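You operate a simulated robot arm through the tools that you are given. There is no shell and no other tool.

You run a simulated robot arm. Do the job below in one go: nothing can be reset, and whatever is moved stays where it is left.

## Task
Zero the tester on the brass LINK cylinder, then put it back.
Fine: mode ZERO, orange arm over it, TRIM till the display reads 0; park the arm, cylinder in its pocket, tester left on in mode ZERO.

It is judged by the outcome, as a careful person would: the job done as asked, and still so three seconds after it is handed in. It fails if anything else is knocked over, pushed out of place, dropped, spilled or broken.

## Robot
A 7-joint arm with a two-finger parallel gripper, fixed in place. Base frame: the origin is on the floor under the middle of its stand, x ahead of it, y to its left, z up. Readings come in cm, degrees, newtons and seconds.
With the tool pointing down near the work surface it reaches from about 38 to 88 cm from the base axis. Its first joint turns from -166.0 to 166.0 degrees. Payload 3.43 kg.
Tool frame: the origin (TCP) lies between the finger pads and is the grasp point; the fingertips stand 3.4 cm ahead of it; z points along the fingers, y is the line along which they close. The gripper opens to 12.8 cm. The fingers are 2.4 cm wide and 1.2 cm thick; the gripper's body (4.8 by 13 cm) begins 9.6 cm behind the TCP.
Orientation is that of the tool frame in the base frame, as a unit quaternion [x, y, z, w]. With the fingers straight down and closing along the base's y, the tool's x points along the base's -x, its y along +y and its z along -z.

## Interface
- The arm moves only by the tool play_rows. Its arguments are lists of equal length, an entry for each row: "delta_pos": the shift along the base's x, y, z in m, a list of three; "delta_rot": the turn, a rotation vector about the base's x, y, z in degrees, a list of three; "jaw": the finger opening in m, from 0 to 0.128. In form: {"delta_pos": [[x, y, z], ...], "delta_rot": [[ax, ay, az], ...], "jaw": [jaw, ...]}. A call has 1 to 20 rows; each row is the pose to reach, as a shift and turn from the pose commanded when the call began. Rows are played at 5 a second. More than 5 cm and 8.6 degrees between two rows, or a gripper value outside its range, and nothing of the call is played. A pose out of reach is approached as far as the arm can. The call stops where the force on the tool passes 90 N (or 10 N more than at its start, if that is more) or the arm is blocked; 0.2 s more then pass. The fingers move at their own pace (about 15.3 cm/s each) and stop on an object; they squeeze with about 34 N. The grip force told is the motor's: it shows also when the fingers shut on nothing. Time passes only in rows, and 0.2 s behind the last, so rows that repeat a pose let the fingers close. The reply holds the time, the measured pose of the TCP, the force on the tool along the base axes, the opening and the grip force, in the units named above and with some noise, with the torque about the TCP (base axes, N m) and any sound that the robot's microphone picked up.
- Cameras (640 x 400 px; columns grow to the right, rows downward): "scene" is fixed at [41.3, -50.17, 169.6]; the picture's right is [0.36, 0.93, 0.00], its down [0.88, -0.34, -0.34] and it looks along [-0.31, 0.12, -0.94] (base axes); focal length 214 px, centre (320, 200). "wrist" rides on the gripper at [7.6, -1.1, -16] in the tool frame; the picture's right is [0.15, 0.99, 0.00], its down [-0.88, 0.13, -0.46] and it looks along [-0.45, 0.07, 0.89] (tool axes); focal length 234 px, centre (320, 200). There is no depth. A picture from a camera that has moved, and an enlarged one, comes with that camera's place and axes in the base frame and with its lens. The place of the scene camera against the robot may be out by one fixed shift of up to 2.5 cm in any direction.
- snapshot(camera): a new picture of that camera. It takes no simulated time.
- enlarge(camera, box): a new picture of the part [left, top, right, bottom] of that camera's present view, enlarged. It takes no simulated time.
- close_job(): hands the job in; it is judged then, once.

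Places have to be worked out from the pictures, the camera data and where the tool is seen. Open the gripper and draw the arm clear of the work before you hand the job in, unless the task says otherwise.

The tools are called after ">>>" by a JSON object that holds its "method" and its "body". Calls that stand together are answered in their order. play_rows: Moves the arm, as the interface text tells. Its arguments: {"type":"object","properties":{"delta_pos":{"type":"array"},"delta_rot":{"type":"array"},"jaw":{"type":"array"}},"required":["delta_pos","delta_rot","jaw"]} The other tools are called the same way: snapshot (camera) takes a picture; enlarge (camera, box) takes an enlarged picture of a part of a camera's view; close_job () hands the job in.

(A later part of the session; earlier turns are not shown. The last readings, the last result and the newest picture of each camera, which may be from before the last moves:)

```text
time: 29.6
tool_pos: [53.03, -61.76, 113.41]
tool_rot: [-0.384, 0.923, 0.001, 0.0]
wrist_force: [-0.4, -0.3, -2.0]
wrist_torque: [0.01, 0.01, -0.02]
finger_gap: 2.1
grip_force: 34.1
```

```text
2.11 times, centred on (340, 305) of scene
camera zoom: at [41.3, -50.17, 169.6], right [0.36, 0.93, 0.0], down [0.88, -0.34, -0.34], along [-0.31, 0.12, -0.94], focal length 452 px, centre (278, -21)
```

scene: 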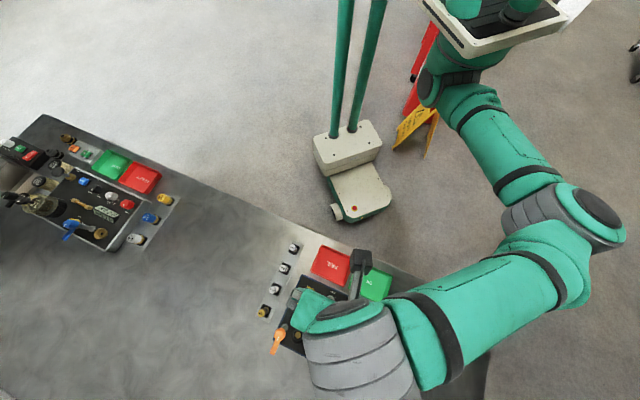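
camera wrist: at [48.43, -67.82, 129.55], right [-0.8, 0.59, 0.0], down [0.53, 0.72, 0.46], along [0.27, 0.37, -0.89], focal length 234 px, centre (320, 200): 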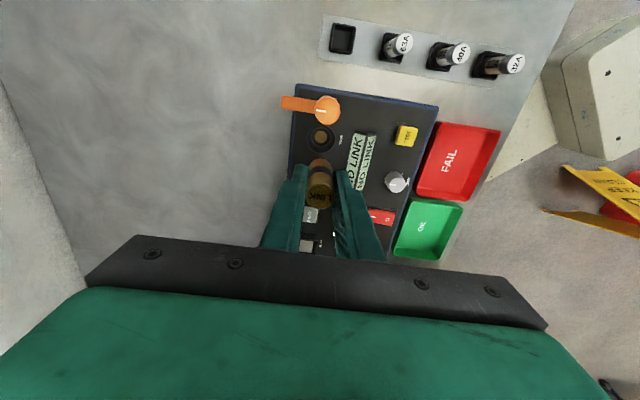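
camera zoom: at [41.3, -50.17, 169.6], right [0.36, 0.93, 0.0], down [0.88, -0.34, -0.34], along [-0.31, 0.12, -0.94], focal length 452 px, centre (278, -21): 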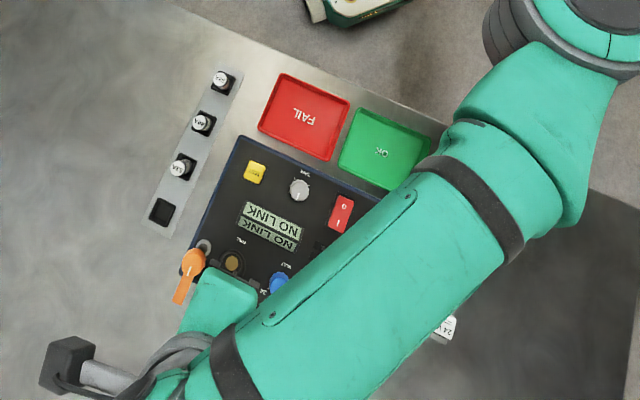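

The socket is practically under the held cylinder, and the hub is well clear of the fingers. I shift about 2 mm and go down in part, then check alignment again.

>>> {"method": "play_rows", "body": {"delta_pos": [[-0.0022, -0.0002, -0.02], [-0.0022, -0.0002, -0.05], [-0.0022, -0.0002, -0.075], [-0.0022, -0.0002, -0.095]], "delta_rot": [[0, 0, 0], [0, 0, 0], [0, 0, 0], [0, 0, 0]], "jaw": [0.005, 0.005, 0.005, 0.005]}}

>>> {"method": "enlarge", "body": {"camera": "wrist", "box": [200, 70, 440, 250]}}

>>> {"method": "enlarge", "body": {"camera": "wrist", "box": [280, 130, 360, 200]}}

```text
time: 30.6
tool_pos: [52.54, -61.6, 103.91]
tool_rot: [-0.382, 0.924, -0.001, 0.001]
wrist_force: [-0.5, -0.6, -1.8]
wrist_torque: [-0.02, -0.04, -0.02]
finger_gap: 2.1
grip_force: 34.4
```

```text
2.22 times, centred on (320, 160) of wrist
camera zoom: at [48.05, -67.71, 120.03], right [-0.8, 0.6, 0.0], down [0.53, 0.72, 0.46], along [0.27, 0.37, -0.89], focal length 520 px, centre (320, 289)
```

zoom: 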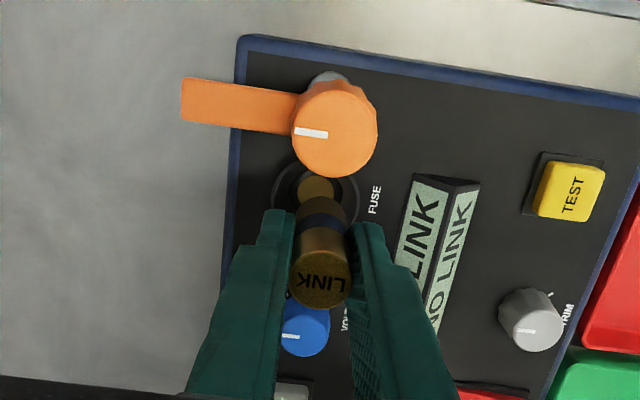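

```text
5.71 times, centred on (320, 165) of wrist
camera zoom: at [48.05, -67.71, 120.03], right [-0.8, 0.6, 0.0], down [0.53, 0.72, 0.46], along [0.27, 0.37, -0.89], focal length 1338 px, centre (320, 400)
```

zoom: 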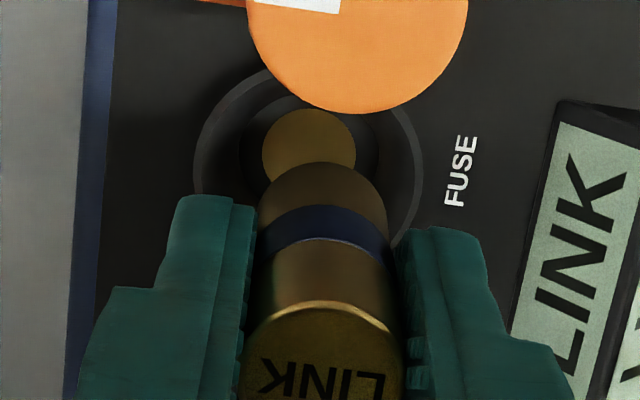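

The socket centre lies about 2 mm to the left of the cylinder in this view. I correct by that and descend until the bottom is just above the ring.

>>> {"method": "play_rows", "body": {"delta_pos": [[0.0016, -0.0012, -0.005], [0.0016, -0.0012, -0.012], [0.0016, -0.0012, -0.018]], "delta_rot": [[0, 0, 0], [0, 0, 0], [0, 0, 0]], "jaw": [0.005, 0.005, 0.005]}}

>>> {"method": "enlarge", "body": {"camera": "wrist", "box": [280, 130, 360, 200]}}

```text
time: 31.4
tool_pos: [52.78, -61.62, 102.1]
tool_rot: [-0.382, 0.924, 0.0, -0.001]
wrist_force: [-0.5, -0.7, -2.1]
wrist_torque: [0.0, 0.01, -0.03]
finger_gap: 2.09
grip_force: 33.8
```

```text
5.71 times, centred on (320, 165) of wrist
camera zoom: at [48.27, -67.83, 118.25], right [-0.8, 0.6, 0.0], down [0.53, 0.72, 0.46], along [0.27, 0.37, -0.89], focal length 1338 px, centre (320, 400)
```

zoom: 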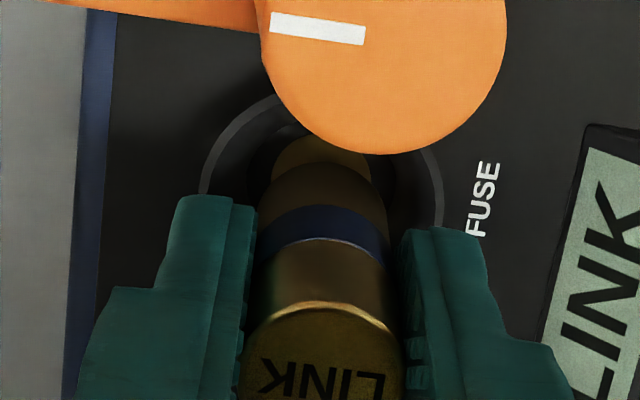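

Centred in both directions; the brass disc at the socket bottom works out at z≈94.6. I insert slowly while watching the force.

>>> {"method": "play_rows", "body": {"delta_pos": [[0, 0, -0.004], [0, 0, -0.008], [0, 0, -0.012], [0, 0, -0.015], [0, 0, -0.018]], "delta_rot": [[0, 0, 0], [0, 0, 0], [0, 0, 0], [0, 0, 0], [0, 0, 0]], "jaw": [0.005, 0.005, 0.005, 0.005, 0.005]}}

>>> {"method": "enlarge", "body": {"camera": "wrist", "box": [280, 130, 360, 200]}}

```text
time: 32.6
tool_pos: [52.97, -61.77, 100.22]
tool_rot: [-0.383, 0.924, -0.001, -0.001]
wrist_force: [0.4, 0.1, -1.2]
wrist_torque: [0.01, 0.0, -0.01]
finger_gap: 2.09
grip_force: 34.0
```

```text
5.71 times, centred on (320, 165) of wrist
camera zoom: at [48.35, -67.86, 116.48], right [-0.8, 0.6, 0.0], down [0.53, 0.72, 0.46], along [0.27, 0.37, -0.89], focal length 1338 px, centre (320, 400)
```

zoom: 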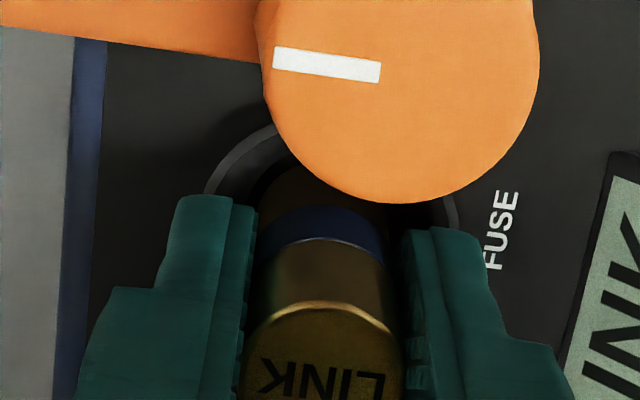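

No resistance so far. I continue down with a 1 mm sideways correction until it seats.

>>> {"method": "play_rows", "body": {"delta_pos": [[-0.0008, 0.0006, -0.002], [-0.0008, 0.0006, -0.004], [-0.0008, 0.0006, -0.006]], "delta_rot": [[0, 0, 0], [0, 0, 0], [0, 0, 0]], "jaw": [0.005, 0.005, 0.005]}}

>>> {"method": "enlarge", "body": {"camera": "wrist", "box": [280, 130, 360, 200]}}

>>> {"method": "enlarge", "body": {"camera": "scene", "box": [220, 210, 460, 400]}}

```text
time: 33.4
tool_pos: [52.83, -61.65, 99.91]
tool_rot: [-0.383, 0.924, -0.002, 0.001]
wrist_force: [-2.7, 8.4, 23.0]
wrist_torque: [0.4, 0.2, -0.02]
finger_gap: 2.09
grip_force: 34.1
```

```text
5.71 times, centred on (320, 165) of wrist
camera zoom: at [48.2, -67.82, 116.13], right [-0.8, 0.6, 0.0], down [0.53, 0.72, 0.46], along [0.27, 0.36, -0.89], focal length 1338 px, centre (320, 400)
```

zoom: 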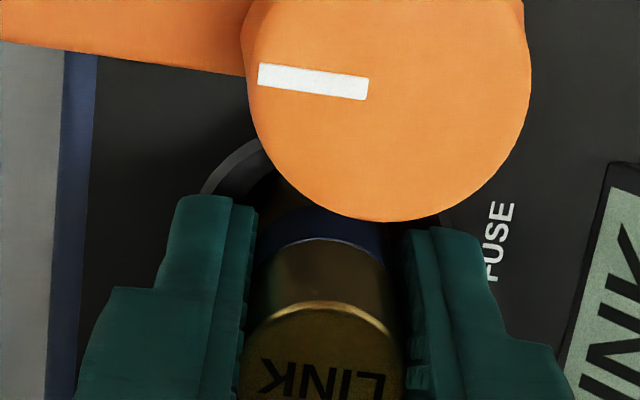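

```text
2.11 times, centred on (340, 305) of scene
camera zoom: at [41.3, -50.17, 169.6], right [0.36, 0.93, 0.0], down [0.88, -0.34, -0.34], along [-0.31, 0.12, -0.94], focal length 452 px, centre (278, -21)
```

zoom: 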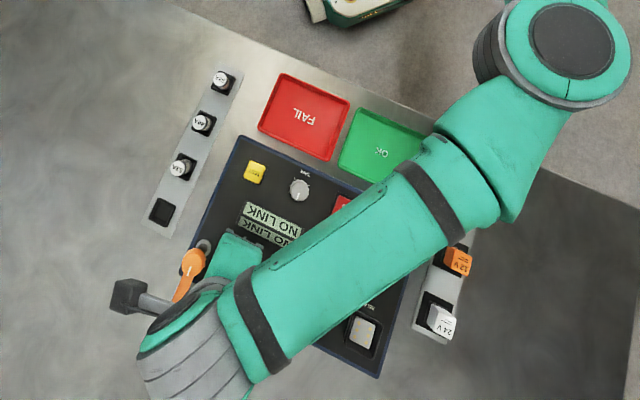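

Contact at TCP z≈99.9 matches the estimated socket floor, so the LINK seems seated. I ease the pressure, open the fingers only a little so they still guard it, and check.

>>> {"method": "play_rows", "body": {"delta_pos": [[0, 0, 0.002], [0, 0, 0.003], [0, 0, 0.003], [0, 0, 0.003]], "delta_rot": [[0, 0, 0], [0, 0, 0], [0, 0, 0], [0, 0, 0]], "jaw": [0.005, 0.005, 0.03, 0.03]}}

>>> {"method": "enlarge", "body": {"camera": "wrist", "box": [280, 130, 360, 200]}}

>>> {"method": "enlarge", "body": {"camera": "wrist", "box": [200, 70, 440, 250]}}

```text
time: 34.4
tool_pos: [52.78, -61.7, 100.03]
tool_rot: [-0.382, 0.924, 0.0, 0.001]
wrist_force: [-0.2, -0.3, 0.3]
wrist_torque: [0.02, -0.01, -0.01]
finger_gap: 3.0
grip_force: 0.0
```

```text
5.71 times, centred on (320, 165) of wrist
camera zoom: at [48.21, -67.85, 116.12], right [-0.8, 0.6, 0.0], down [0.53, 0.71, 0.46], along [0.27, 0.37, -0.89], focal length 1338 px, centre (320, 400)
```

zoom: 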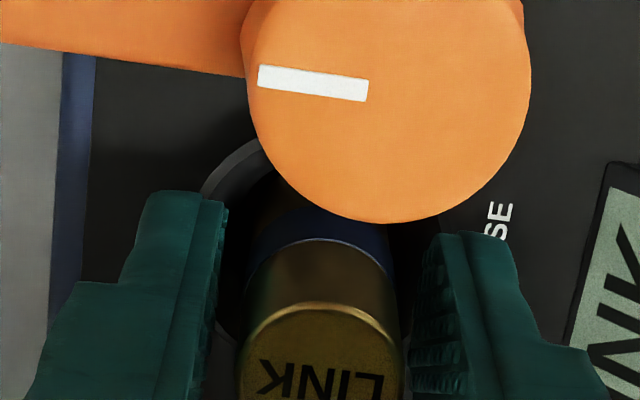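

```text
2.22 times, centred on (320, 160) of wrist
camera zoom: at [48.21, -67.85, 116.12], right [-0.8, 0.6, 0.0], down [0.53, 0.71, 0.46], along [0.27, 0.37, -0.89], focal length 520 px, centre (320, 289)
```

zoom: 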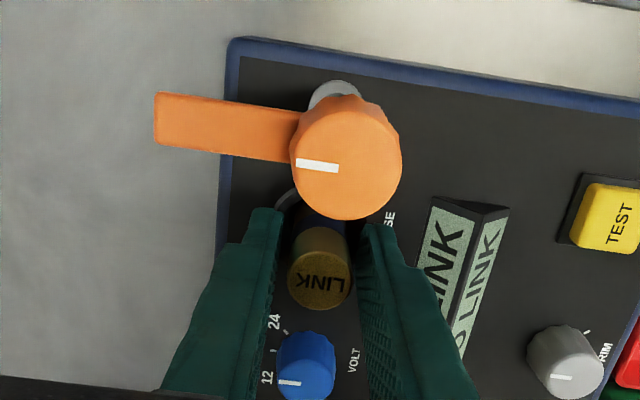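

The LINK stands upright and free in the socket. I lift straight up, clear of it and the arm, and take a look.

>>> {"method": "play_rows", "body": {"delta_pos": [[0, 0, 0.02], [0, 0, 0.05], [0, 0, 0.09], [0, 0, 0.13]], "delta_rot": [[0, 0, 0], [0, 0, 0], [0, 0, 0], [0, 0, 0]], "jaw": [0.03, 0.03, 0.04, 0.06]}}

>>> {"method": "enlarge", "body": {"camera": "wrist", "box": [200, 70, 440, 250]}}

>>> {"method": "enlarge", "body": {"camera": "wrist", "box": [280, 100, 370, 170]}}

```text
time: 35.4
tool_pos: [53.02, -61.6, 113.09]
tool_rot: [-0.383, 0.924, 0.0, 0.001]
wrist_force: [-0.1, -0.1, -0.7]
wrist_torque: [0.03, 0.07, -0.01]
finger_gap: 6.01
grip_force: 0.0
```

```text
2.22 times, centred on (320, 160) of wrist
camera zoom: at [48.39, -67.75, 129.35], right [-0.8, 0.6, 0.0], down [0.53, 0.71, 0.46], along [0.27, 0.37, -0.89], focal length 520 px, centre (320, 289)
```

zoom: 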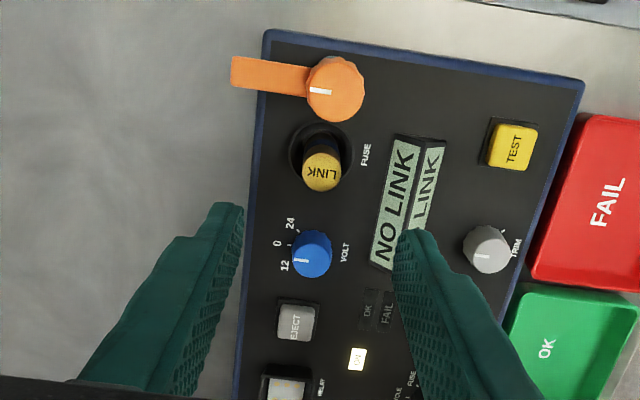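

```text
5.71 times, centred on (325, 135) of wrist
camera zoom: at [48.39, -67.75, 129.35], right [-0.8, 0.6, 0.0], down [0.53, 0.71, 0.46], along [0.27, 0.37, -0.89], focal length 1338 px, centre (291, 571)
```

zoom: 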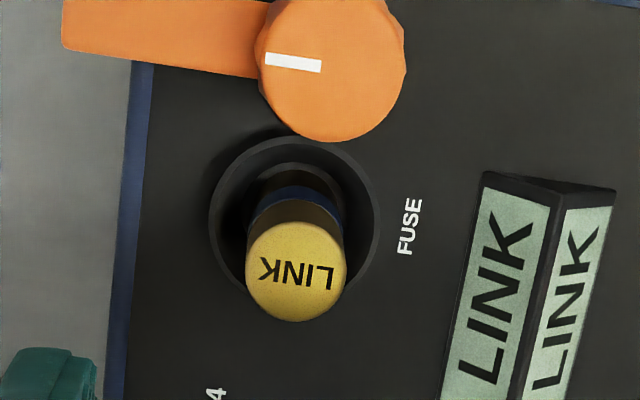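

The LINK is seated upright, and the orange lever's hub is at about (49.6,-64.8) with its top at z≈102.6. I'll turn the lever by gripping its hub, so I turn the tool -85° and move above the hub with the fingers across the lever.

>>> {"method": "play_rows", "body": {"delta_pos": [[0, 0, 0], [-0.003, -0.003, 0], [-0.006, -0.006, 0], [-0.009, -0.009, 0], [-0.012, -0.012, 0], [-0.015, -0.015, 0], [-0.018, -0.018, 0], [-0.021, -0.021, 0], [-0.024, -0.024, 0], [-0.028, -0.028, 0], [-0.032, -0.032, 0]], "delta_rot": [[0, 0, -8], [0, 0, -16], [0, 0, -24], [0, 0, -32], [0, 0, -40], [0, 0, -48], [0, 0, -56], [0, 0, -64], [0, 0, -72], [0, 0, -80], [0, 0, -85]], "jaw": [0.05, 0.05, 0.05, 0.05, 0.05, 0.05, 0.05, 0.05, 0.05, 0.05, 0.05]}}

>>> {"method": "enlarge", "body": {"camera": "wrist", "box": [200, 70, 440, 250]}}

```text
time: 37.8
tool_pos: [49.65, -64.89, 112.96]
tool_rot: [0.343, 0.939, 0.0, -0.001]
wrist_force: [0.6, -0.7, 0.2]
wrist_torque: [0.01, 0.01, 0.0]
finger_gap: 5.01
grip_force: 0.0
```

```text
2.22 times, centred on (320, 160) of wrist
camera zoom: at [43.04, -60.84, 129.17], right [0.53, 0.85, 0.0], down [0.76, -0.47, 0.46], along [0.39, -0.24, -0.89], focal length 520 px, centre (320, 289)
```

zoom: 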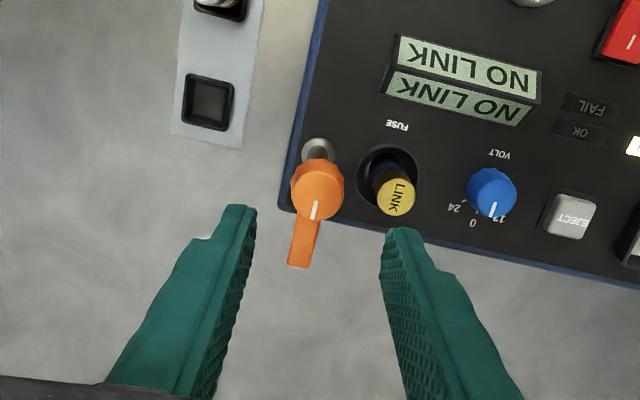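

The hub is almost centred between the fingers. I correct 2 mm and lower until the tips are at z≈101.4, which is above the LINK's top.

>>> {"method": "play_rows", "body": {"delta_pos": [[0.001, -0.0024, -0.02], [0.001, -0.0024, -0.045], [0.001, -0.0024, -0.065], [0.001, -0.0024, -0.077], [0.001, -0.0024, -0.081]], "delta_rot": [[0, 0, 0], [0, 0, 0], [0, 0, 0], [0, 0, 0], [0, 0, 0]], "jaw": [0.05, 0.05, 0.05, 0.05, 0.05]}}

>>> {"method": "enlarge", "body": {"camera": "wrist", "box": [200, 70, 440, 250]}}

```text
time: 39.0
tool_pos: [49.73, -65.07, 104.87]
tool_rot: [0.342, 0.94, 0.0, 0.0]
wrist_force: [-0.4, 0.6, -0.5]
wrist_torque: [0.02, -0.01, -0.02]
finger_gap: 4.99
grip_force: 0.0
```

```text
2.22 times, centred on (320, 160) of wrist
camera zoom: at [43.17, -61.07, 121.09], right [0.52, 0.85, 0.0], down [0.76, -0.47, 0.46], along [0.39, -0.24, -0.89], focal length 520 px, centre (320, 289)
```

zoom: 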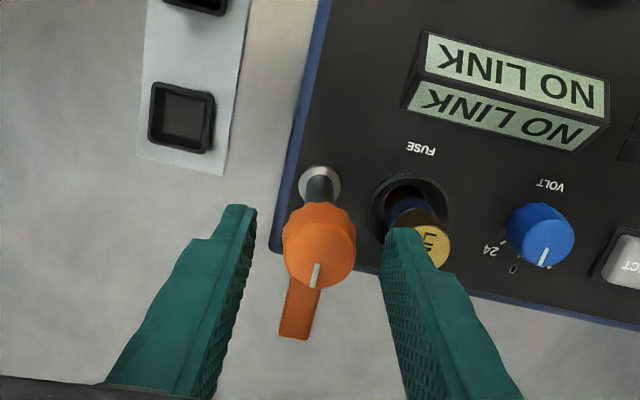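

The hub sits well between the fingers, and it reaches down to z≈100.5. I lower 3 mm more, close on it and turn +40° first to see that the lever follows.

>>> {"method": "play_rows", "body": {"delta_pos": [[0.0012, -0.0008, -0.003], [0.0012, -0.0008, -0.003], [0.0012, -0.0008, -0.003], [0.0012, -0.0008, -0.003], [0.0012, -0.0008, -0.003], [0.0012, -0.0008, -0.003], [0.0012, -0.0008, -0.003], [0.0012, -0.0008, -0.003], [0.0012, -0.0008, -0.003]], "delta_rot": [[0, 0, 0], [0, 0, 0], [0, 0, 0], [0, 0, 0], [0, 0, 8], [0, 0, 16], [0, 0, 24], [0, 0, 32], [0, 0, 40]], "jaw": [0.05, 0.01, 0.01, 0.01, 0.01, 0.01, 0.01, 0.01, 0.01]}}

>>> {"method": "enlarge", "body": {"camera": "wrist", "box": [200, 70, 440, 250]}}

>>> {"method": "enlarge", "body": {"camera": "scene", "box": [220, 210, 460, 400]}}

```text
time: 41.0
tool_pos: [49.9, -65.1, 104.56]
tool_rot: [-0.002, 1.0, 0.0, 0.0]
wrist_force: [-1.6, 14.0, 11.3]
wrist_torque: [0.58, -0.06, -0.06]
finger_gap: 2.76
grip_force: 45.4
```

```text
2.22 times, centred on (320, 160) of wrist
camera zoom: at [42.31, -66.17, 120.74], right [-0.15, 0.99, 0.0], down [0.88, 0.13, 0.46], along [0.45, 0.07, -0.89], focal length 520 px, centre (320, 289)
```

zoom: 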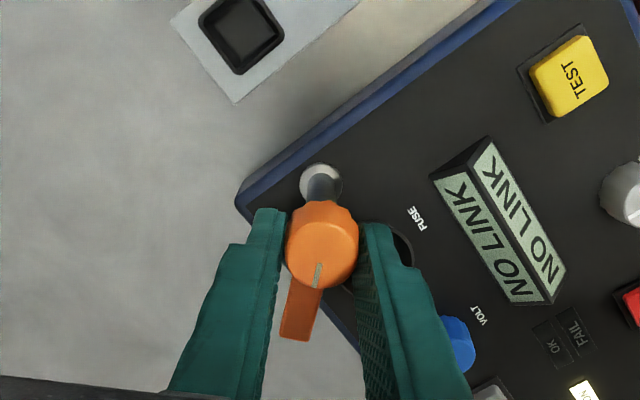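

```text
2.11 times, centred on (340, 305) of scene
camera zoom: at [41.3, -50.17, 169.6], right [0.36, 0.93, 0.0], down [0.88, -0.34, -0.34], along [-0.31, 0.12, -0.94], focal length 452 px, centre (278, -21)
```

zoom: 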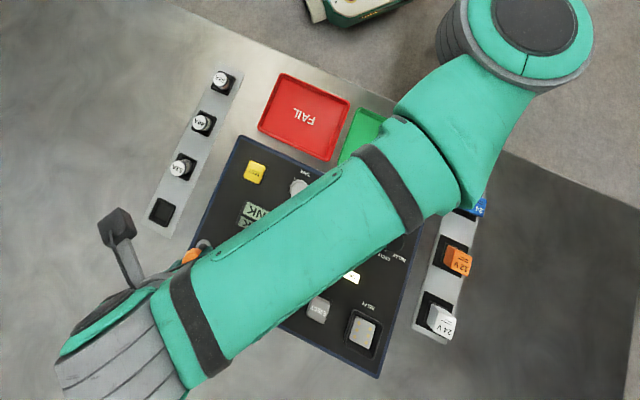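

The lever follows the hub. I continue with +52° to bring it over the LINK.

>>> {"method": "play_rows", "body": {"delta_pos": [[0, 0, 0], [0, 0, 0], [0, 0, 0], [0, 0, 0], [0, 0, 0], [0, 0, 0], [0, 0, 0]], "delta_rot": [[0, 0, 8], [0, 0, 16], [0, 0, 24], [0, 0, 32], [0, 0, 40], [0, 0, 46], [0, 0, 50]], "jaw": [0.01, 0.01, 0.01, 0.01, 0.01, 0.01, 0.01]}}

>>> {"method": "enlarge", "body": {"camera": "wrist", "box": [200, 70, 440, 250]}}

>>> {"method": "enlarge", "body": {"camera": "scene", "box": [220, 210, 460, 400]}}

```text
time: 42.6
tool_pos: [49.67, -65.05, 104.75]
tool_rot: [-0.423, 0.906, 0.003, 0.001]
wrist_force: [-17.9, 41.5, 2.5]
wrist_torque: [1.5, 0.26, -0.22]
finger_gap: 2.78
grip_force: 44.5
```

```text
2.22 times, centred on (320, 160) of wrist
camera zoom: at [45.63, -71.57, 120.69], right [-0.85, 0.52, 0.0], down [0.47, 0.76, 0.46], along [0.24, 0.39, -0.89], focal length 520 px, centre (320, 289)
```

zoom: 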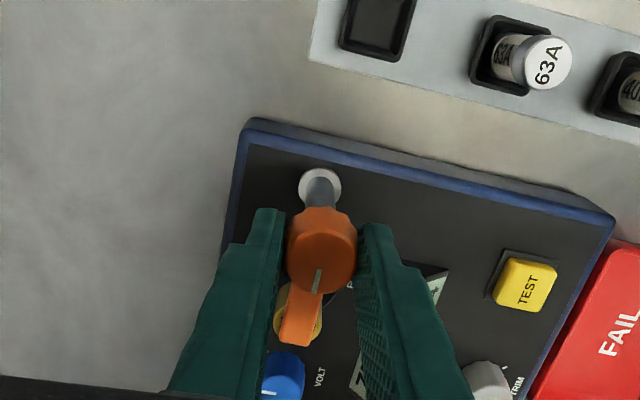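

```text
2.11 times, centred on (340, 305) of scene
camera zoom: at [41.3, -50.17, 169.6], right [0.36, 0.93, 0.0], down [0.88, -0.34, -0.34], along [-0.31, 0.12, -0.94], focal length 452 px, centre (278, -21)
```

zoom: 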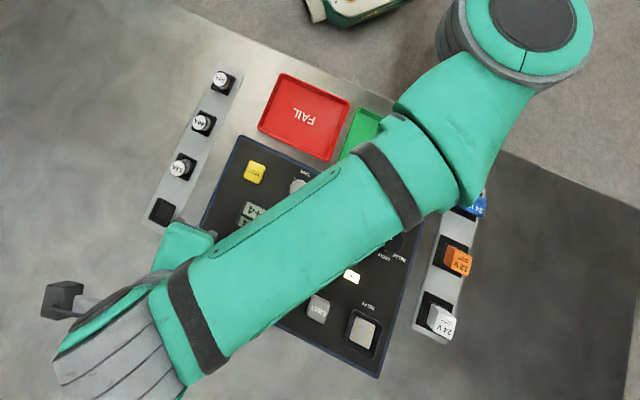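

The lever now lies over the LINK; the sideways force shows I hold the hub about 2–3 mm off its axis. I ease that, open and lift away.

>>> {"method": "play_rows", "body": {"delta_pos": [[-0.001, 0.0025, 0], [-0.001, 0.0025, 0], [-0.001, 0.0025, 0], [-0.001, 0.0025, 0.03], [-0.001, 0.0025, 0.075]], "delta_rot": [[0, 0, 0], [0, 0, 0], [0, 0, 0], [0, 0, 0], [0, 0, 0]], "jaw": [0.01, 0.05, 0.05, 0.05, 0.05]}}

>>> {"method": "snapshot", "body": {"camera": "wrist"}}

>>> {"method": "enlarge", "body": {"camera": "wrist", "box": [250, 100, 420, 230]}}

```text
time: 43.8
tool_pos: [49.82, -65.14, 112.04]
tool_rot: [-0.423, 0.906, 0.0, 0.0]
wrist_force: [1.1, 1.1, -1.1]
wrist_torque: [0.01, 0.04, -0.03]
finger_gap: 5.01
grip_force: 0.0
```

```text
taken
camera wrist: at [45.79, -71.6, 128.15], right [-0.85, 0.52, 0.0], down [0.47, 0.76, 0.46], along [0.24, 0.39, -0.89], focal length 234 px, centre (320, 200)
```

wrist: 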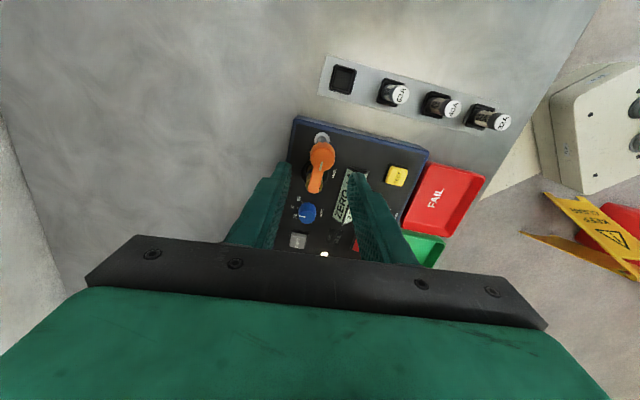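

```text
3.08 times, centred on (335, 165) of wrist
camera zoom: at [45.79, -71.6, 128.15], right [-0.85, 0.52, 0.0], down [0.47, 0.76, 0.46], along [0.24, 0.39, -0.89], focal length 720 px, centre (274, 308)
```

zoom: 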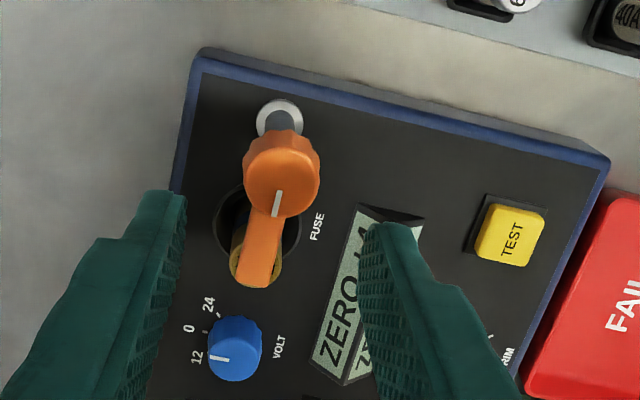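

The display now shows "ZERO" with a number half hidden by the finger. I move over the TRIM knob (about (47.6,-49.3)), turning the tool back to -45°, and read the display from there.

>>> {"method": "play_rows", "body": {"delta_pos": [[-0.002, 0.013, 0.0], [-0.004, 0.026, 0.0], [-0.006, 0.039, 0.0], [-0.008, 0.052, 0.0], [-0.01, 0.065, 0.0], [-0.012, 0.078, 0.0], [-0.014, 0.091, 0.0], [-0.016, 0.104, 0.0], [-0.018, 0.117, 0.0], [-0.02, 0.13, 0.0], [-0.021, 0.144, 0.0], [-0.022, 0.158, 0.0]], "delta_rot": [[0, 0, -8], [0, 0, -16], [0, 0, -24], [0, 0, -32], [0, 0, -40], [0, 0, -48], [0, 0, -56], [0, 0, -64], [0, 0, -72], [0, 0, -80], [0, 0, -88], [0, 0, -95]], "jaw": [0.05, 0.05, 0.05, 0.05, 0.05, 0.05, 0.05, 0.05, 0.05, 0.05, 0.05, 0.05]}}

>>> {"method": "snapshot", "body": {"camera": "wrist"}}

>>> {"method": "enlarge", "body": {"camera": "wrist", "box": [200, 70, 440, 250]}}

>>> {"method": "enlarge", "body": {"camera": "scene", "box": [240, 230, 440, 400]}}

```text
time: 46.4
tool_pos: [47.39, -49.01, 112.11]
tool_rot: [0.383, 0.924, 0.0, 0.0]
wrist_force: [0.0, -0.7, 0.0]
wrist_torque: [0.02, 0.01, -0.02]
finger_gap: 4.98
grip_force: 0.1
```

```text
taken
camera wrist: at [41.34, -44.53, 128.22], right [0.6, 0.8, 0.0], down [0.71, -0.53, 0.46], along [0.36, -0.27, -0.89], focal length 234 px, centre (320, 200)
```

wrist: 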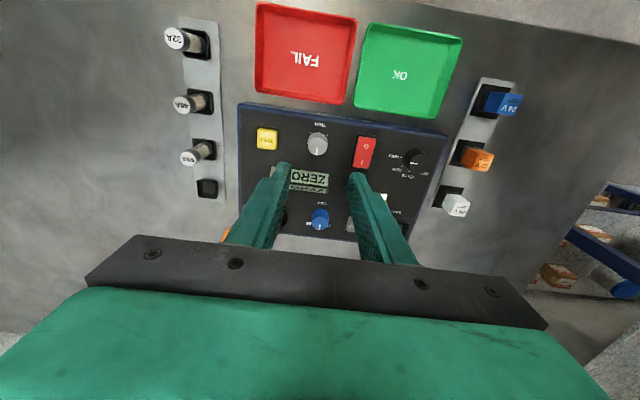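

```text
2.22 times, centred on (320, 160) of wrist
camera zoom: at [41.34, -44.53, 128.22], right [0.6, 0.8, 0.0], down [0.71, -0.53, 0.46], along [0.36, -0.27, -0.89], focal length 520 px, centre (320, 289)
```

zoom: 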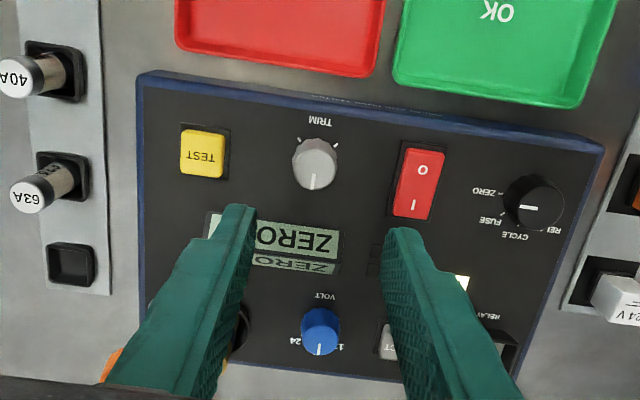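

```text
2.35 times, centred on (340, 315) of scene
camera zoom: at [41.3, -50.17, 169.6], right [0.36, 0.93, 0.0], down [0.88, -0.34, -0.34], along [-0.31, 0.12, -0.94], focal length 505 px, centre (273, -71)
```

zoom: 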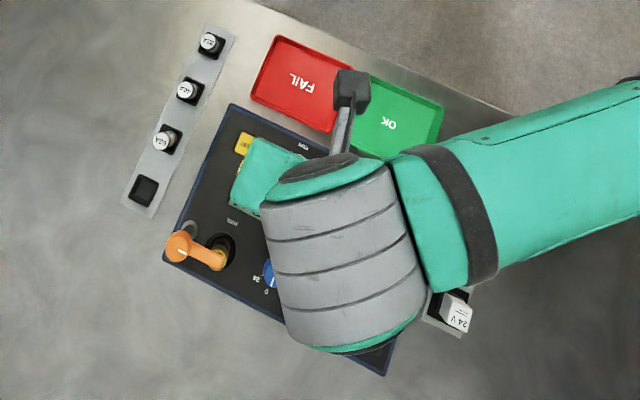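

The number is behind the left finger, so I open the jaws wide here to read the display before going down.

>>> {"method": "play_rows", "body": {"delta_pos": [[-0.002, 0, 0], [-0.004, 0, 0], [-0.004, 0, 0]], "delta_rot": [[0, 0, 0], [0, 0, 0], [0, 0, 0]], "jaw": [0.128, 0.128, 0.128]}}

>>> {"method": "enlarge", "body": {"camera": "wrist", "box": [240, 120, 400, 230]}}

```text
time: 47.2
tool_pos: [47.09, -49.22, 112.03]
tool_rot: [0.383, 0.924, 0.0, -0.001]
wrist_force: [-0.1, -0.4, 1.3]
wrist_torque: [-0.03, -0.05, -0.01]
finger_gap: 12.81
grip_force: 0.2
```

```text
3.64 times, centred on (320, 175) of wrist
camera zoom: at [40.97, -44.53, 128.23], right [0.6, 0.8, 0.0], down [0.72, -0.53, 0.46], along [0.37, -0.27, -0.89], focal length 852 px, centre (320, 291)
```

zoom: 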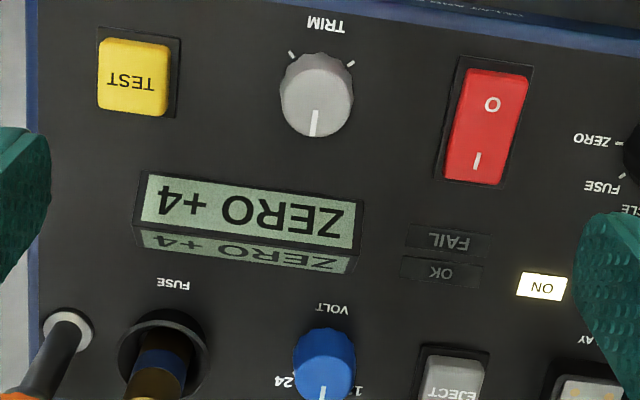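

The display reads ZERO +4. I narrow the jaws, shift 3 mm and go down around the TRIM knob.

>>> {"method": "play_rows", "body": {"delta_pos": [[0.0024, -0.0018, -0.01], [0.0024, -0.0018, -0.04], [0.0024, -0.0018, -0.07], [0.0024, -0.0018, -0.09], [0.0024, -0.0018, -0.1]], "delta_rot": [[0, 0, 0], [0, 0, 0], [0, 0, 0], [0, 0, 0], [0, 0, 0]], "jaw": [0.05, 0.05, 0.05, 0.05, 0.05]}}

>>> {"method": "enlarge", "body": {"camera": "wrist", "box": [200, 70, 440, 250]}}

```text
time: 48.4
tool_pos: [47.34, -49.32, 102.1]
tool_rot: [0.383, 0.924, -0.001, -0.001]
wrist_force: [0.9, 0.2, -0.2]
wrist_torque: [0.01, 0.01, 0.0]
finger_gap: 5.01
grip_force: 0.2
```

```text
2.22 times, centred on (320, 160) of wrist
camera zoom: at [41.22, -44.73, 118.22], right [0.6, 0.8, 0.0], down [0.72, -0.53, 0.46], along [0.37, -0.27, -0.89], focal length 520 px, centre (320, 289)
```

zoom: 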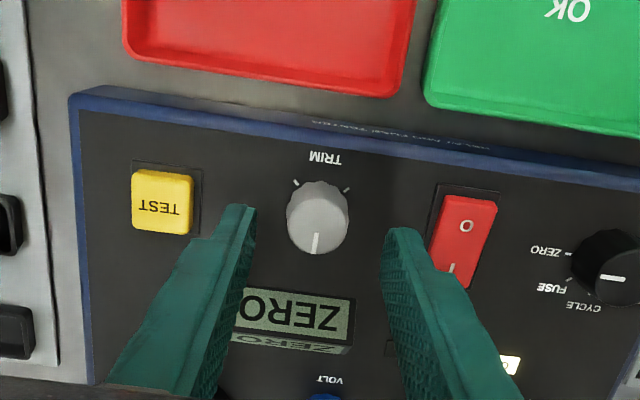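

Aligned with the knob. I go down, close and try a +15° turn, then release and lift so I can read the change.

>>> {"method": "play_rows", "body": {"delta_pos": [[0, 0, -0.012], [0, 0, -0.022], [0, 0, -0.025], [0, 0, -0.025], [0, 0, -0.025], [0, 0, -0.025], [0, 0, -0.025]], "delta_rot": [[0, 0, 0], [0, 0, 0], [0, 0, 0], [0, 0, 0], [0, 0, 0], [0, 0, 7.5], [0, 0, 15]], "jaw": [0.05, 0.05, 0.05, 0.01, 0.01, 0.01, 0.01]}}

>>> {"method": "enlarge", "body": {"camera": "wrist", "box": [200, 70, 440, 250]}}

>>> {"method": "enlarge", "body": {"camera": "scene", "box": [240, 230, 440, 400]}}

```text
time: 50.0
tool_pos: [47.19, -49.44, 99.67]
tool_rot: [0.259, 0.966, -0.002, -0.002]
wrist_force: [-7.0, -18.7, 0.2]
wrist_torque: [-0.48, 0.37, -0.05]
finger_gap: 2.55
grip_force: 44.7
```

```text
2.22 times, centred on (320, 160) of wrist
camera zoom: at [40.12, -46.52, 115.72], right [0.37, 0.93, 0.0], down [0.83, -0.33, 0.46], along [0.42, -0.17, -0.89], focal length 520 px, centre (320, 289)
```

zoom: 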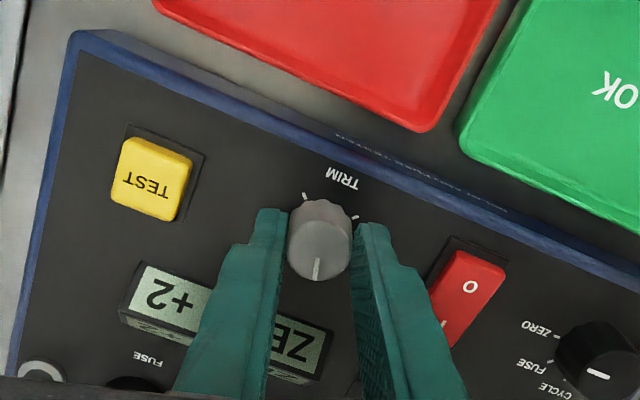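

```text
2.35 times, centred on (340, 315) of scene
camera zoom: at [41.3, -50.17, 169.6], right [0.36, 0.93, 0.0], down [0.88, -0.34, -0.34], along [-0.31, 0.12, -0.94], focal length 505 px, centre (273, -71)
```

zoom: 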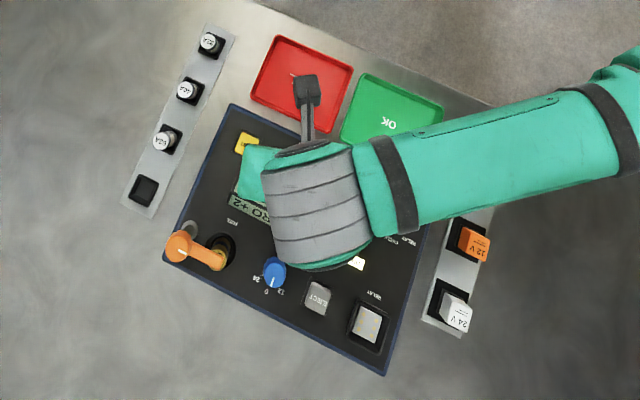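

Turning +15° brought it to +2, and the number is now visible beside the finger. I turn a further +11° and read again.

>>> {"method": "play_rows", "body": {"delta_pos": [[0, 0, 0], [0, 0, 0], [0, 0, 0]], "delta_rot": [[0, 0, 6], [0, 0, 11], [0, 0, 11]], "jaw": [0.01, 0.01, 0.01]}}

>>> {"method": "enlarge", "body": {"camera": "wrist", "box": [200, 70, 440, 250]}}

```text
time: 50.8
tool_pos: [47.1, -49.39, 99.5]
tool_rot: [0.165, 0.986, -0.002, 0.0]
wrist_force: [-16.6, -22.8, 1.0]
wrist_torque: [-0.87, -0.12, -0.13]
finger_gap: 2.56
grip_force: 45.0
```

```text
2.22 times, centred on (320, 160) of wrist
camera zoom: at [39.69, -47.97, 115.73], right [0.18, 0.98, 0.0], down [0.88, -0.16, 0.46], along [0.45, -0.09, -0.89], focal length 520 px, centre (320, 289)
```

zoom: 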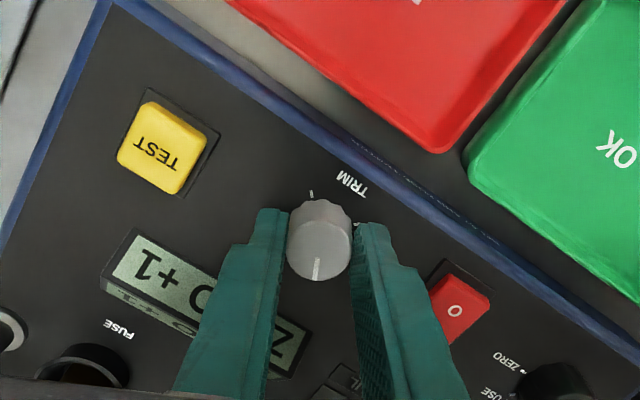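

Now +1. I turn another +8° and take out some of the sideways load.

>>> {"method": "play_rows", "body": {"delta_pos": [[-0.0006, -0.001, 0], [-0.0006, -0.001, 0], [-0.0006, -0.001, 0]], "delta_rot": [[0, 0, 4], [0, 0, 8], [0, 0, 8]], "jaw": [0.01, 0.01, 0.01]}}

>>> {"method": "enlarge", "body": {"camera": "wrist", "box": [200, 70, 440, 250]}}

```text
time: 51.6
tool_pos: [47.2, -49.5, 99.59]
tool_rot: [0.095, 0.995, 0.0, 0.0]
wrist_force: [-20.7, -18.2, 3.7]
wrist_torque: [-0.62, 0.73, -0.05]
finger_gap: 2.56
grip_force: 44.4
```

```text
2.22 times, centred on (320, 160) of wrist
camera zoom: at [39.55, -49.11, 115.73], right [0.04, 1.0, 0.0], down [0.89, -0.04, 0.45], along [0.45, -0.02, -0.89], focal length 520 px, centre (320, 289)
```

zoom: 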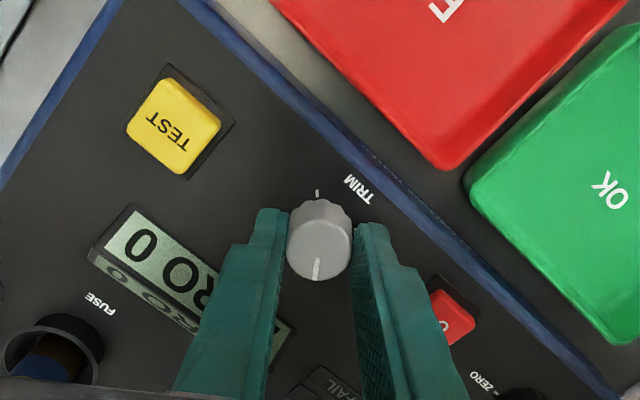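

It reads ZERO 0. I take out the sideways load, release the knob gently, and lift to confirm it stays at 0.

>>> {"method": "play_rows", "body": {"delta_pos": [[-0.001, -0.001, 0], [-0.0018, -0.0018, 0], [-0.0018, -0.0018, 0], [-0.0018, -0.0018, 0]], "delta_rot": [[0, 0, 0], [0, 0, 0], [0, 0, 0], [0, 0, 0]], "jaw": [0.01, 0.01, 0.04, 0.04]}}

>>> {"method": "enlarge", "body": {"camera": "wrist", "box": [200, 70, 440, 250]}}

```text
time: 52.6
tool_pos: [47.2, -49.58, 99.62]
tool_rot: [0.095, 0.995, -0.001, 0.001]
wrist_force: [0.1, 0.2, -0.7]
wrist_torque: [-0.01, -0.02, -0.01]
finger_gap: 4.0
grip_force: 0.0
```

```text
2.22 times, centred on (320, 160) of wrist
camera zoom: at [39.5, -49.24, 115.74], right [0.04, 1.0, 0.0], down [0.89, -0.04, 0.46], along [0.46, -0.02, -0.89], focal length 520 px, centre (320, 289)
```

zoom: 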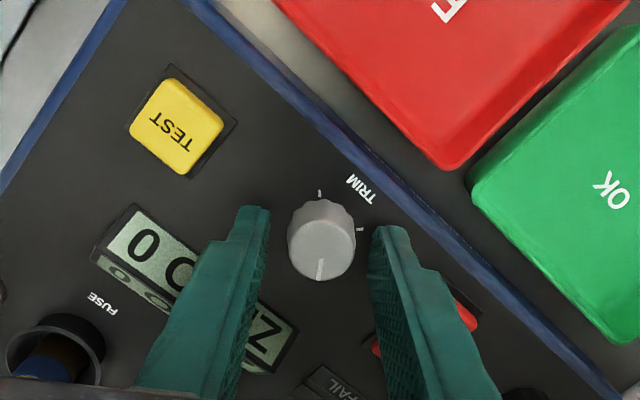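

Still ZERO 0 after release. I lift and go back above the orange hub, turning to +50° so the fingers again lie across the lever.

>>> {"method": "play_rows", "body": {"delta_pos": [[0, 0, 0.03], [0, 0, 0.07], [0, 0, 0.11], [0.003, -0.019, 0.125], [0.006, -0.038, 0.125], [0.009, -0.057, 0.125], [0.012, -0.076, 0.125], [0.015, -0.095, 0.125], [0.018, -0.114, 0.125], [0.021, -0.133, 0.125], [0.024, -0.152, 0.125], [0.024, -0.152, 0.125]], "delta_rot": [[0, 0, 0], [0, 0, 0], [0, 0, 0], [0, 0, 8], [0, 0, 16], [0, 0, 24], [0, 0, 32], [0, 0, 40], [0, 0, 48], [0, 0, 56], [0, 0, 61], [0, 0, 61]], "jaw": [0.04, 0.04, 0.04, 0.05, 0.05, 0.05, 0.05, 0.05, 0.05, 0.05, 0.05, 0.05]}}

>>> {"method": "enlarge", "body": {"camera": "wrist", "box": [200, 70, 440, 250]}}

>>> {"method": "enlarge", "body": {"camera": "scene", "box": [240, 230, 440, 400]}}

```text
time: 55.2
tool_pos: [49.53, -64.81, 112.14]
tool_rot: [-0.423, 0.906, 0.001, 0.0]
wrist_force: [0.4, 0.2, -0.4]
wrist_torque: [0.01, 0.02, 0.01]
finger_gap: 4.99
grip_force: 0.0
```

```text
2.22 times, centred on (320, 160) of wrist
camera zoom: at [45.41, -71.33, 128.34], right [-0.85, 0.52, 0.0], down [0.46, 0.76, 0.46], along [0.24, 0.39, -0.89], focal length 520 px, centre (320, 289)
```

zoom: 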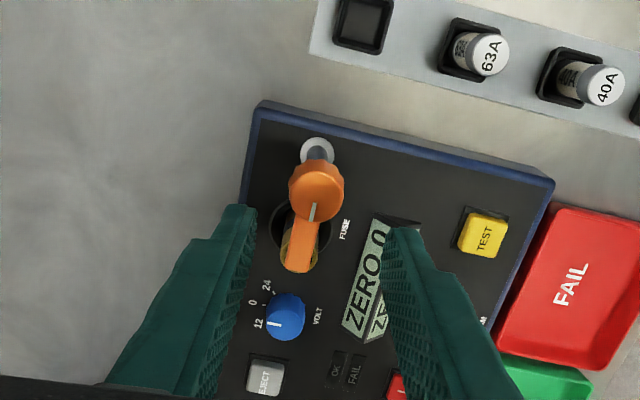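

```text
2.35 times, centred on (340, 315) of scene
camera zoom: at [41.3, -50.17, 169.6], right [0.36, 0.93, 0.0], down [0.88, -0.34, -0.34], along [-0.31, 0.12, -0.94], focal length 505 px, centre (273, -71)
```

zoom: 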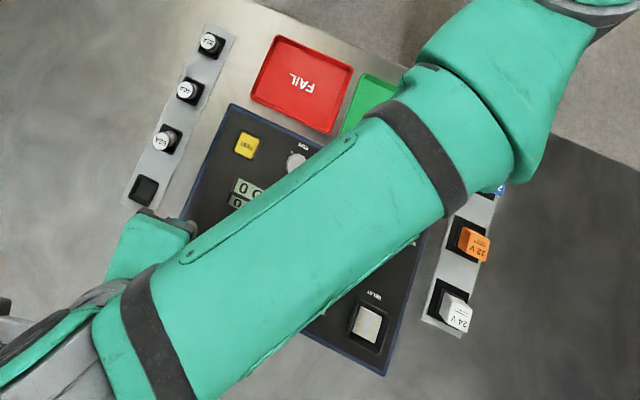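

The reading holds at ZERO 0 and the hub is centred. I go down, grip the hub and turn it -90° to park the lever.

>>> {"method": "play_rows", "body": {"delta_pos": [[0.001, -0.0005, -0.03], [0.001, -0.0005, -0.055], [0.001, -0.0005, -0.07], [0.001, -0.0005, -0.0755], [0.001, -0.0005, -0.0755], [0.001, -0.0005, -0.0755], [0.001, -0.0005, -0.0755], [0.001, -0.0005, -0.0755], [0.001, -0.0005, -0.0755], [0.001, -0.0005, -0.0755], [0.001, -0.0005, -0.0755]], "delta_rot": [[0, 0, 0], [0, 0, 0], [0, 0, 0], [0, 0, 0], [0, 0, 0], [0, 0, 0], [0, 0, -8], [0, 0, -16], [0, 0, -24], [0, 0, -32], [0, 0, -40]], "jaw": [0.05, 0.05, 0.05, 0.05, 0.01, 0.01, 0.01, 0.01, 0.01, 0.01, 0.01]}}

>>> {"method": "enlarge", "body": {"camera": "wrist", "box": [200, 70, 440, 250]}}

```text
time: 57.6
tool_pos: [49.73, -64.98, 104.59]
tool_rot: [-0.086, 0.996, -0.002, 0.0]
wrist_force: [14.3, -19.6, 2.9]
wrist_torque: [-0.85, 0.25, 0.05]
finger_gap: 2.75
grip_force: 44.3
```

```text
2.22 times, centred on (320, 160) of wrist
camera zoom: at [42.43, -67.31, 120.76], right [-0.32, 0.95, 0.0], down [0.84, 0.28, 0.46], along [0.43, 0.14, -0.89], focal length 520 px, centre (320, 289)
```

zoom: 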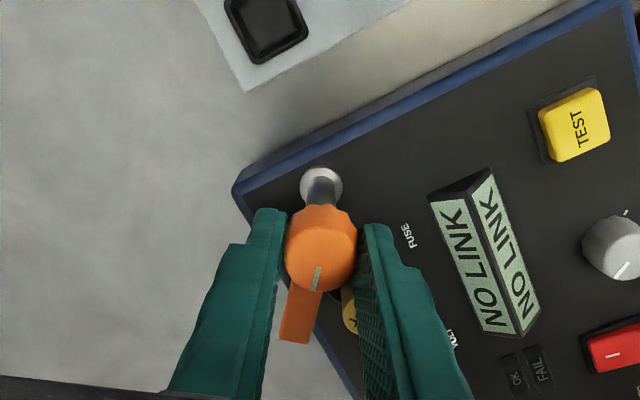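

The lever follows (display back to NO LINK, as expected). I finish with -50° more and ease the sideways load.

>>> {"method": "play_rows", "body": {"delta_pos": [[0.0008, -0.001, 0], [0.0008, -0.001, 0], [0.0008, -0.001, 0], [0.0008, -0.001, 0], [0.0008, -0.001, 0], [0.0008, -0.001, 0], [0.0008, -0.001, 0]], "delta_rot": [[0, 0, -8], [0, 0, -16], [0, 0, -24], [0, 0, -32], [0, 0, -40], [0, 0, -46], [0, 0, -50]], "jaw": [0.01, 0.01, 0.01, 0.01, 0.01, 0.01, 0.01]}}

>>> {"method": "enlarge", "body": {"camera": "wrist", "box": [200, 70, 440, 250]}}

```text
time: 59.2
tool_pos: [49.52, -65.02, 104.63]
tool_rot: [0.343, 0.939, -0.001, -0.001]
wrist_force: [3.7, -20.4, 20.1]
wrist_torque: [-0.59, -0.22, 0.33]
finger_gap: 2.73
grip_force: 44.8
```

```text
2.22 times, centred on (320, 160) of wrist
camera zoom: at [43.07, -60.98, 120.71], right [0.53, 0.85, 0.0], down [0.76, -0.47, 0.46], along [0.39, -0.24, -0.89], focal length 520 px, centre (320, 289)
```

zoom: 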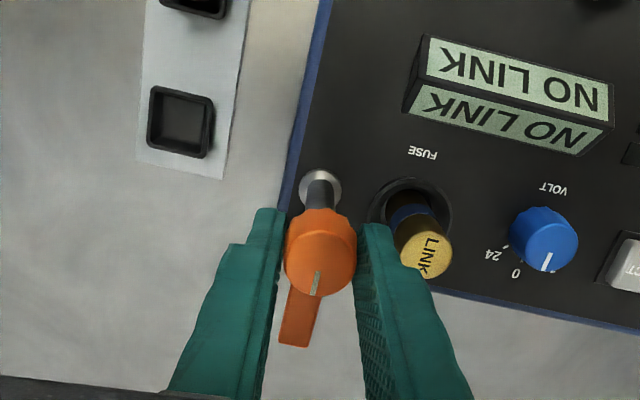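

The lever is back in its parked direction, as at the start. I ease the load, open a little (keeping clear of the LINK) and lift off.

>>> {"method": "play_rows", "body": {"delta_pos": [[0, -0.0015, 0.001], [0, -0.0015, 0.001], [0, -0.0015, 0.001], [0, -0.0015, 0.03], [0, -0.0015, 0.08]], "delta_rot": [[0, 0, 0], [0, 0, 0], [0, 0, 0], [0, 0, 0], [0, 0, 0]], "jaw": [0.01, 0.042, 0.042, 0.042, 0.042]}}

>>> {"method": "enlarge", "body": {"camera": "wrist", "box": [200, 70, 440, 250]}}

```text
time: 60.4
tool_pos: [49.78, -65.34, 112.59]
tool_rot: [0.341, 0.94, 0.001, 0.0]
wrist_force: [1.2, 0.1, 1.3]
wrist_torque: [0.02, 0.06, 0.01]
finger_gap: 4.21
grip_force: 0.1
```

```text
2.22 times, centred on (320, 160) of wrist
camera zoom: at [43.23, -61.32, 128.7], right [0.52, 0.85, 0.0], down [0.76, -0.47, 0.46], along [0.39, -0.24, -0.89], focal length 520 px, centre (320, 289)
```

zoom: 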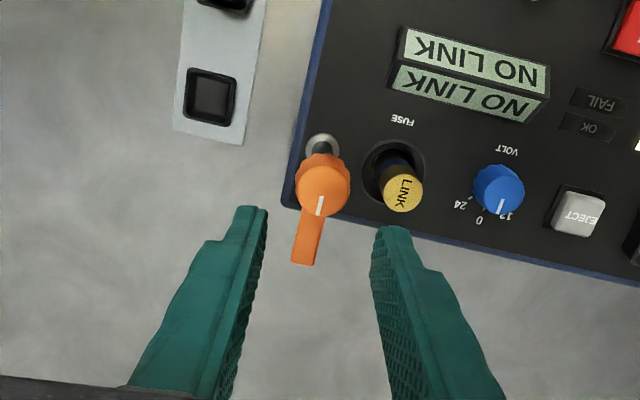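

The lever is parked exactly like at the start and the LINK still stands upright. I go back above it with the tool at +45° to take it out.

>>> {"method": "play_rows", "body": {"delta_pos": [[0, 0, 0.005], [0.003, 0.0035, 0.005], [0.006, 0.007, 0.005], [0.009, 0.0105, 0.005], [0.012, 0.014, 0.005], [0.015, 0.0175, 0.005], [0.018, 0.021, 0.005], [0.021, 0.0245, 0.005], [0.024, 0.028, 0.005], [0.027, 0.0315, 0.005], [0.0305, 0.036, 0.005]], "delta_rot": [[0, 0, 8], [0, 0, 16], [0, 0, 24], [0, 0, 32], [0, 0, 40], [0, 0, 48], [0, 0, 56], [0, 0, 64], [0, 0, 72], [0, 0, 80], [0, 0, 85]], "jaw": [0.042, 0.042, 0.042, 0.042, 0.042, 0.042, 0.042, 0.042, 0.042, 0.042, 0.042]}}

>>> {"method": "enlarge", "body": {"camera": "wrist", "box": [200, 70, 440, 250]}}

```text
time: 62.8
tool_pos: [52.67, -61.58, 112.95]
tool_rot: [-0.384, 0.924, 0.0, -0.001]
wrist_force: [-0.1, -0.1, 0.7]
wrist_torque: [-0.04, -0.03, 0.02]
finger_gap: 4.21
grip_force: 0.0
```

```text
2.22 times, centred on (320, 160) of wrist
camera zoom: at [48.2, -67.66, 129.15], right [-0.8, 0.59, 0.0], down [0.53, 0.72, 0.46], along [0.27, 0.37, -0.89], focal length 520 px, centre (320, 289)
```

zoom: 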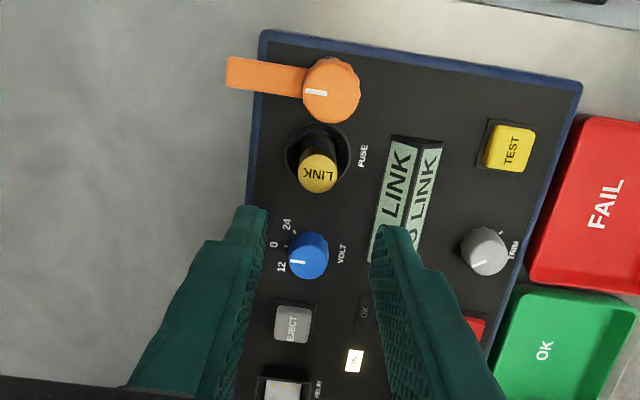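

The LINK is right under the gripper. I go down around it and close.

>>> {"method": "play_rows", "body": {"delta_pos": [[0, 0, -0.04], [0, 0, -0.08], [0, 0, -0.11], [0, 0, -0.124], [0, 0, -0.1285], [0, 0, -0.1285], [0, 0, -0.1285], [0, 0, -0.1285]], "delta_rot": [[0, 0, 0], [0, 0, 0], [0, 0, 0], [0, 0, 0], [0, 0, 0], [0, 0, 0], [0, 0, 0], [0, 0, 0]], "jaw": [0.042, 0.042, 0.042, 0.042, 0.042, 0.005, 0.005, 0.005]}}

>>> {"method": "enlarge", "body": {"camera": "wrist", "box": [200, 70, 440, 250]}}

```text
time: 64.6
tool_pos: [52.81, -61.59, 100.11]
tool_rot: [-0.382, 0.924, 0.0, 0.001]
wrist_force: [-0.4, 1.2, 4.2]
wrist_torque: [0.06, 0.04, 0.01]
finger_gap: 2.11
grip_force: 34.2
```

```text
2.22 times, centred on (320, 160) of wrist
camera zoom: at [48.22, -67.63, 116.28], right [-0.8, 0.6, 0.0], down [0.53, 0.72, 0.46], along [0.27, 0.37, -0.89], focal length 520 px, centre (320, 289)
```

zoom: 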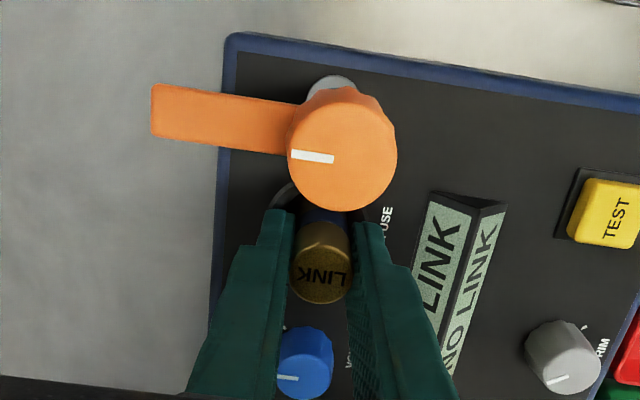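

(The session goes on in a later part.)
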